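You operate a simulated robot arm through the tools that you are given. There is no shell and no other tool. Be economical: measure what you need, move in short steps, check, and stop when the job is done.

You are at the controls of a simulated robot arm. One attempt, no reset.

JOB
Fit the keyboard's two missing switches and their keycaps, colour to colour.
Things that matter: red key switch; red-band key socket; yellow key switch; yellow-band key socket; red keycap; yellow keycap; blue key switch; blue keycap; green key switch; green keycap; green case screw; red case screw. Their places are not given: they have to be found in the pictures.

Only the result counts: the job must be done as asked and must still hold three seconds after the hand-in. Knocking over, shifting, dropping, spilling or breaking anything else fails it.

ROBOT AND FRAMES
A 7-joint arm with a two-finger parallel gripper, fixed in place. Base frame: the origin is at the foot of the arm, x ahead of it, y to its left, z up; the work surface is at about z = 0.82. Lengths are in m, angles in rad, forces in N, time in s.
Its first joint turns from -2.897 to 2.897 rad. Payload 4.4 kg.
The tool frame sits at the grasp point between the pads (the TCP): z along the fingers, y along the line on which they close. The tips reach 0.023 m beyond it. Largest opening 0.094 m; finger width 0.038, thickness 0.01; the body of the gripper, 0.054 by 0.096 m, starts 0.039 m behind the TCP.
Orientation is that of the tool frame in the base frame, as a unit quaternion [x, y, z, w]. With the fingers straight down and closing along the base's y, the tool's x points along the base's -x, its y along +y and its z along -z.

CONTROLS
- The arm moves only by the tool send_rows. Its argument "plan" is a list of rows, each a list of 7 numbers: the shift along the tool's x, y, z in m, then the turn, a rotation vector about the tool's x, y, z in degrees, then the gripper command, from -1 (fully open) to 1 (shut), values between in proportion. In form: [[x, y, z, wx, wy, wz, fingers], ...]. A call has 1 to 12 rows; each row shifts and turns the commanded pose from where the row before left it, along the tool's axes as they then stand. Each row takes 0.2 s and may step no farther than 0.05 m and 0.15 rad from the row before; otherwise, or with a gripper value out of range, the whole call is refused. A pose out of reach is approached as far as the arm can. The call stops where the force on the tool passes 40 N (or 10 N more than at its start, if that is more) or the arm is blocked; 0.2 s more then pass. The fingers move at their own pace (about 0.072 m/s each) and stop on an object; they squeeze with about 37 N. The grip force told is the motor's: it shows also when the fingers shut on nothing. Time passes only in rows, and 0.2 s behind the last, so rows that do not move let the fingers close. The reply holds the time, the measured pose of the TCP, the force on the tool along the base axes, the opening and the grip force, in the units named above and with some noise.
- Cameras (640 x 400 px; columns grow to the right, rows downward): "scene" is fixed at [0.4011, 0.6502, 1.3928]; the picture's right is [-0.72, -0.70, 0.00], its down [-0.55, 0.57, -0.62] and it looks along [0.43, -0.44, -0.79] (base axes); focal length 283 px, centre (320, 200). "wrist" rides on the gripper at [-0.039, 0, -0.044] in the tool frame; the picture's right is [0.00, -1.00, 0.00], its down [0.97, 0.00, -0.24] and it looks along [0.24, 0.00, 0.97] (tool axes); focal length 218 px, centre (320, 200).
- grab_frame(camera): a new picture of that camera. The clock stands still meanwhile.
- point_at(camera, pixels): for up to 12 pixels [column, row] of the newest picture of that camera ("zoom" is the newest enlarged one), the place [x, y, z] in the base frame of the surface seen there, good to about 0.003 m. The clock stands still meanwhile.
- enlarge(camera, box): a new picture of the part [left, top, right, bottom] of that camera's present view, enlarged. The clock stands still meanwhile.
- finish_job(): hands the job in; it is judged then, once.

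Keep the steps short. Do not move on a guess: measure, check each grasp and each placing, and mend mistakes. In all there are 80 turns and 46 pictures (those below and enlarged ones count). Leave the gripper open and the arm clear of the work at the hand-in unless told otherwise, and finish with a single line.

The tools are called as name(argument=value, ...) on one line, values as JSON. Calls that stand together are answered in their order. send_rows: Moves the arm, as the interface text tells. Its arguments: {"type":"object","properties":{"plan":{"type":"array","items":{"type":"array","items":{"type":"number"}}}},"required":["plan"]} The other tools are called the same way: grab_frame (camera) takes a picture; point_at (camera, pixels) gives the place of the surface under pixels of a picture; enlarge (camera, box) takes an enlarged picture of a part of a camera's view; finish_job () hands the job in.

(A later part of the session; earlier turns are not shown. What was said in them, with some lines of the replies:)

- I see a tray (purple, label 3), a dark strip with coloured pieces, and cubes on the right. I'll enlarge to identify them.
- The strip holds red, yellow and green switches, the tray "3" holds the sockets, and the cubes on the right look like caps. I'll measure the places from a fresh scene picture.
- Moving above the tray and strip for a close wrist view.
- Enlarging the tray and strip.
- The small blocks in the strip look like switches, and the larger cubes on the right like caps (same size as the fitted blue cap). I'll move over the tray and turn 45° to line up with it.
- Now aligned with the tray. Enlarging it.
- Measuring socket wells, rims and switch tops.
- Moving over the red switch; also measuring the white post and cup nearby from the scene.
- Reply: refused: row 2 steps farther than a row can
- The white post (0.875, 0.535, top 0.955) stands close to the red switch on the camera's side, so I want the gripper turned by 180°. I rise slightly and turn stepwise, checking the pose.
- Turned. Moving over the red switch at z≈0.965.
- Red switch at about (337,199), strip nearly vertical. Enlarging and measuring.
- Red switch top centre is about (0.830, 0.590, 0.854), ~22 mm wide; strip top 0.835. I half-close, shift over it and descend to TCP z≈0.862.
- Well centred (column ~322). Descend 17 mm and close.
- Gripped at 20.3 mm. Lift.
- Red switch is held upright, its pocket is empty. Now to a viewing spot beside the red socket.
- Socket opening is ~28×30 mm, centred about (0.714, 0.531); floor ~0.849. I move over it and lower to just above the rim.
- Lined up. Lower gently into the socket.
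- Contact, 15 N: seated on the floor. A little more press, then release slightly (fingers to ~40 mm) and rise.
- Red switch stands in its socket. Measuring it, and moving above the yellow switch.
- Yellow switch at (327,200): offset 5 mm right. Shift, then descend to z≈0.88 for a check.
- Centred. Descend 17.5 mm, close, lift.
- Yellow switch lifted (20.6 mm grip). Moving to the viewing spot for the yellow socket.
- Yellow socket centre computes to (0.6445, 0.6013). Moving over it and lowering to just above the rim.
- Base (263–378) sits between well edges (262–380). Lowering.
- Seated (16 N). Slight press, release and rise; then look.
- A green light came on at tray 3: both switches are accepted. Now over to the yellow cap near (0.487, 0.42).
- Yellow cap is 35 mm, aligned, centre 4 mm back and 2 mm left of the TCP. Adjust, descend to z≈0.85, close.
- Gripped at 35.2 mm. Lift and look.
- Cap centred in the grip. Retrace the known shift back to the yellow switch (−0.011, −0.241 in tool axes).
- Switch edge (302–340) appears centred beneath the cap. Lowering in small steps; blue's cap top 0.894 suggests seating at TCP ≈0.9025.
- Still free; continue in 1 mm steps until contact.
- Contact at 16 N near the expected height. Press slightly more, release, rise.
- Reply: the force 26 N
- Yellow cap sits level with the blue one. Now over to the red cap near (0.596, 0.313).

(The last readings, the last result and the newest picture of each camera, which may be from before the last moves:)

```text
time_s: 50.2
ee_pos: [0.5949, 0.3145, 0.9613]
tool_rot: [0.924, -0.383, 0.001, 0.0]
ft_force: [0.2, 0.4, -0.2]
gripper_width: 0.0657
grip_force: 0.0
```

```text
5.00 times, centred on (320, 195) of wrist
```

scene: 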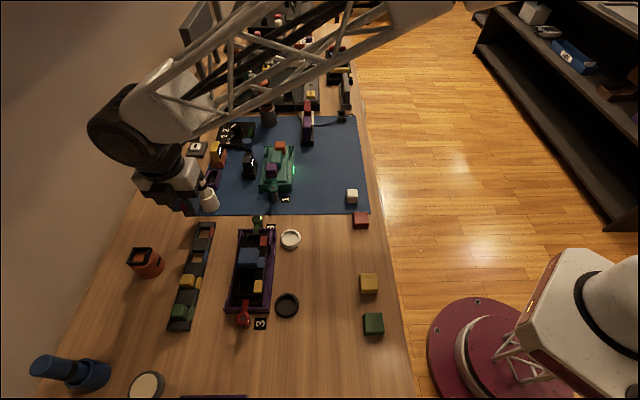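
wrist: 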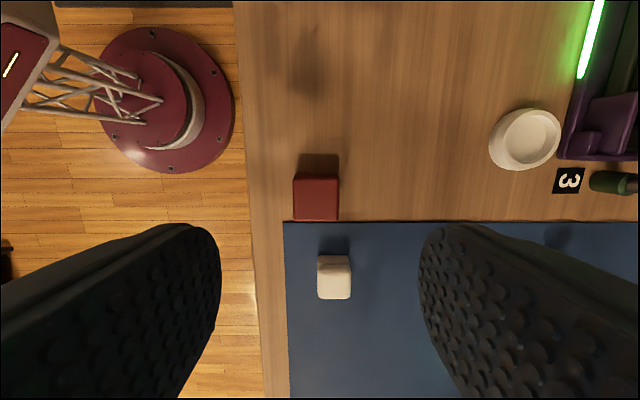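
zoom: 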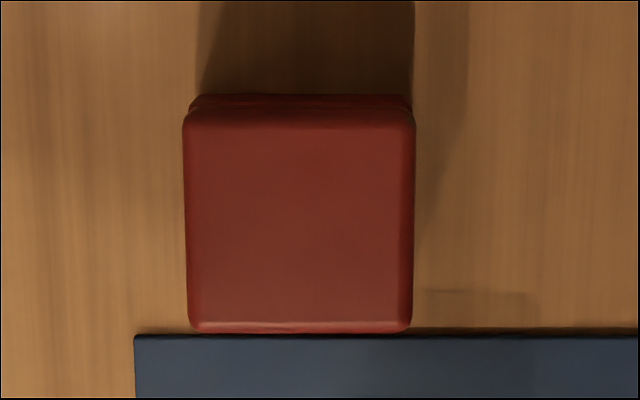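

Cap centre 3 mm to the left. Adjust, descend, close.

send_rows(plan=[[0.0005, 0.0032, 0, 0, 0, 0, -0.4], [0, 0, 0.035, 0, 0, 0, -0.4], [0, 0, 0.035, 0, 0, 0, -0.4], [0, 0, 0.025, 0, 0, 0, -0.4], [0, 0, 0.015, 0, 0, 0, -0.4], [0, 0, 0, 0, 0, 0, -0.4], [0, 0, 0, 0, 0, 0, 0.2], [0, 0, 0, 0, 0, 0, 1], [0, 0, 0, 0, 0, 0, 1], [0, 0, 0, 0, 0, 0, 1]])

send_rows(plan=[[0, 0, -0.01, 0, 0, 0, 1], [0, 0, -0.03, 0, 0, 0, 1], [0, 0, -0.04, 0, 0, 0, 1], [0, 0, -0.04, 0, 0, 0, 1], [0, 0, 0, 0, 0, 0, 1]])

grab_frame(camera="wrist")

```text
time_s: 52.4
ee_pos: [0.593, 0.311, 0.8523]
tool_rot: [0.924, -0.383, 0.001, 0.0]
ft_force: [-0.1, -0.4, 1.5]
gripper_width: 0.0348
grip_force: 37.0
```

```text
time_s: 53.6
ee_pos: [0.5956, 0.3123, 0.9689]
tool_rot: [0.924, -0.383, -0.001, 0.0]
ft_force: [0.7, -0.7, 0.2]
gripper_width: 0.0349
grip_force: 37.2
```

```text
8 pictures are left
```

wrist: 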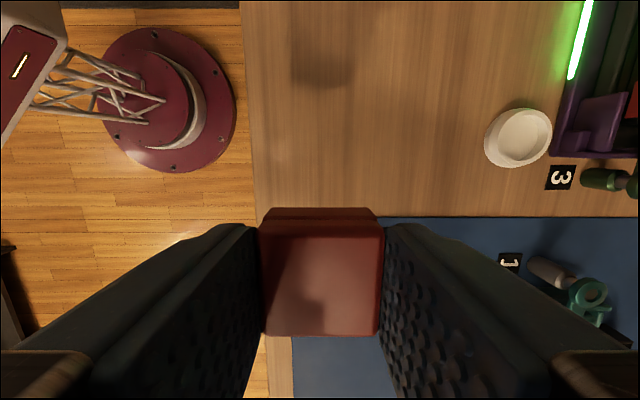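

The red cap sits ~3 mm toward tool −x in the grip, so I compensate: shift (−0.0674, −0.2405) to the red switch, then hover.

send_rows(plan=[[-0.0214, -0.03, -0.01, 0, 0, 0, 1], [-0.02, -0.04, 0, 0, 0, 0, 1], [-0.02, -0.04, 0, 0, 0, 0, 1], [-0.006, -0.04, 0, 0, 0, 0, 1], [0, -0.045, 0, 0, 0, 0, 1], [0, -0.0455, 0, 0, 0, 0, 1], [0, 0, 0.03, 0, 0, 0, 1], [0, 0, 0.02, 0, 0, 0, 1], [0, 0, 0, 0, 0, 0, 1]])

grab_frame(camera="wrist")

```text
time_s: 55.6
ee_pos: [0.7177, 0.5297, 0.9299]
tool_rot: [0.924, -0.383, 0.0, 0.001]
ft_force: [0.1, -0.6, -0.5]
gripper_width: 0.0347
grip_force: 37.5
```

```text
7 pictures are left
```

wrist: 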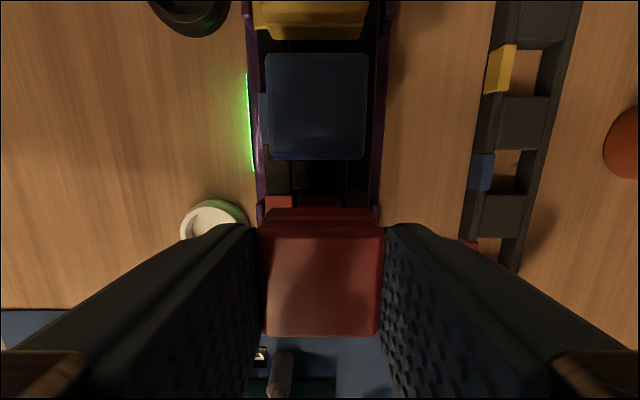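

Switch edge is centred and offset consistent with the yellow case. Lowering.

send_rows(plan=[[0, 0, 0.006, 0, 0, 0, 1], [0, 0, 0.005, 0, 0, 0, 1], [0, 0, 0.004, 0, 0, 0, 1], [0, 0, 0.004, 0, 0, 0, 1], [0, 0, 0.003, 0, 0, 0, 1], [0, 0, 0.002, 0, 0, 0, 1], [0, 0, 0.0015, 0, 0, 0, 1], [0, 0, 0.0015, 0, 0, 0, 1], [0, 0, 0, 0, 0, 0, 1]])

```text
time_s: 57.6
ee_pos: [0.7166, 0.5296, 0.9029]
tool_rot: [0.924, -0.383, 0.0, 0.0]
ft_force: [-1.1, 0.8, -0.1]
gripper_width: 0.0349
grip_force: 37.3
```

send_rows(plan=[[0, 0, 0.0012, 0, 0, 0, 1], [0, 0, 0.0012, 0, 0, 0, 1], [0, 0, 0.001, 0, 0, 0, 1], [0, 0, 0.001, 0, 0, 0, 1], [0, 0, 0, 0, 0, 0, 1]])

```text
time_s: 58.8
ee_pos: [0.7173, 0.5293, 0.9015]
tool_rot: [0.924, -0.382, 0.001, -0.002]
ft_force: [0.9, -1.1, 24.5]
gripper_width: 0.0351
grip_force: 37.3
```

Contact at 24 N at the expected height. Release and rise.

send_rows(plan=[[0, 0, -0.002, 0, 0, 0, 1], [0, 0, 0, 0, 0, 0, 0], [0, 0, 0, 0, 0, 0, 0], [0, 0, -0.01, 0, 0, 0, 0], [0, 0, -0.03, 0, 0, 0, 0], [0, 0, -0.04, 0, 0, 0, 0], [-0.02, 0, -0.04, 0, 0, 0, 0], [-0.03, 0, -0.03, 0, 0, 0, -0.5], [0, 0, 0, 0, 0, 0, -1]])

grab_frame(camera="wrist")

```text
time_s: 60.8
ee_pos: [0.6788, 0.5646, 1.0516]
tool_rot: [0.924, -0.383, 0.0, 0.0]
ft_force: [-0.1, 1.9, -0.9]
gripper_width: 0.0939
grip_force: 0.1
```

```text
6 pictures are left
```

wrist: 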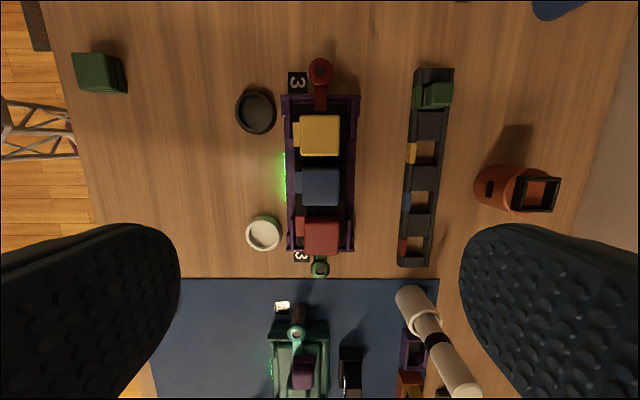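

point_at(camera="wrist", pixels=[[320, 136], [321, 188], [321, 238], [308, 225], [335, 225], [308, 250], [335, 250]])

enlarge(camera="wrist", box=[260, 60, 380, 290])

```text
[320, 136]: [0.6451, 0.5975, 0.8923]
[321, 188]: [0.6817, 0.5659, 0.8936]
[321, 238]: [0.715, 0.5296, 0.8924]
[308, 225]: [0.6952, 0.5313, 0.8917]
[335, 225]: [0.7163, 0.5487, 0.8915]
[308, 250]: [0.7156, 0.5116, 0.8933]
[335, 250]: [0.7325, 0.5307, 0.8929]
```

```text
1.74 times, centred on (320, 175) of wrist
```

zoom: 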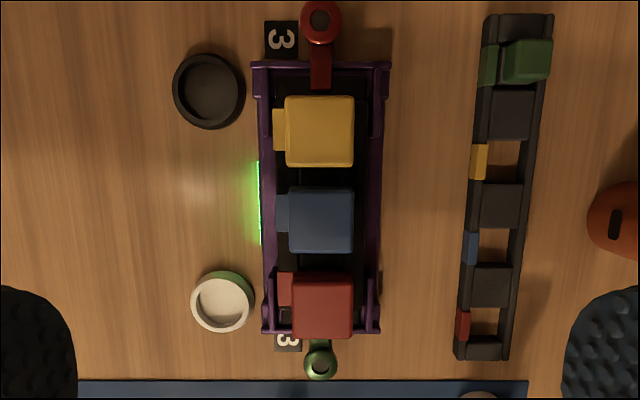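

All three caps are level (0.892) and evenly spaced (48–49 mm). Raising the arm clear and a last scene check.

send_rows(plan=[[0, 0, -0.04, 0, 0, 0, -1], [0, 0.02, -0.03, 0, 0, 0, -1], [0, 0.04, -0.02, 0, 0, 0, -1], [0, 0.04, 0, 0, 0, 0, -1], [0, 0.04, 0, 0, 0, 0, -1], [0, 0, 0, 0, 0, 0, -1]])

enlarge(camera="scene", box=[140, 120, 400, 340])

```text
time_s: 62.2
ee_pos: [0.5807, 0.4644, 1.1411]
tool_rot: [0.924, -0.383, 0.0, 0.0]
ft_force: [0.3, 0.3, 0.7]
gripper_width: 0.0941
grip_force: 0.0
```

```text
1.82 times, centred on (270, 230) of scene
```

zoom: 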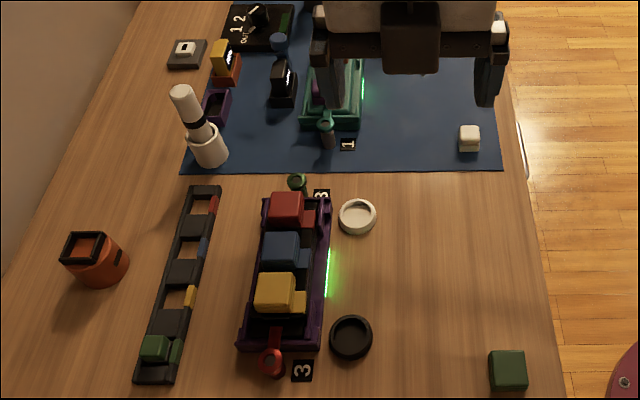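

Everything else is in place and the green light is on. Handing in.

finish_job()

```text
The job is handed in.
```

The red and yellow switches and their keycaps are fitted in the matching sockets, level with the blue one, with nothing else moved; the job is handed in.
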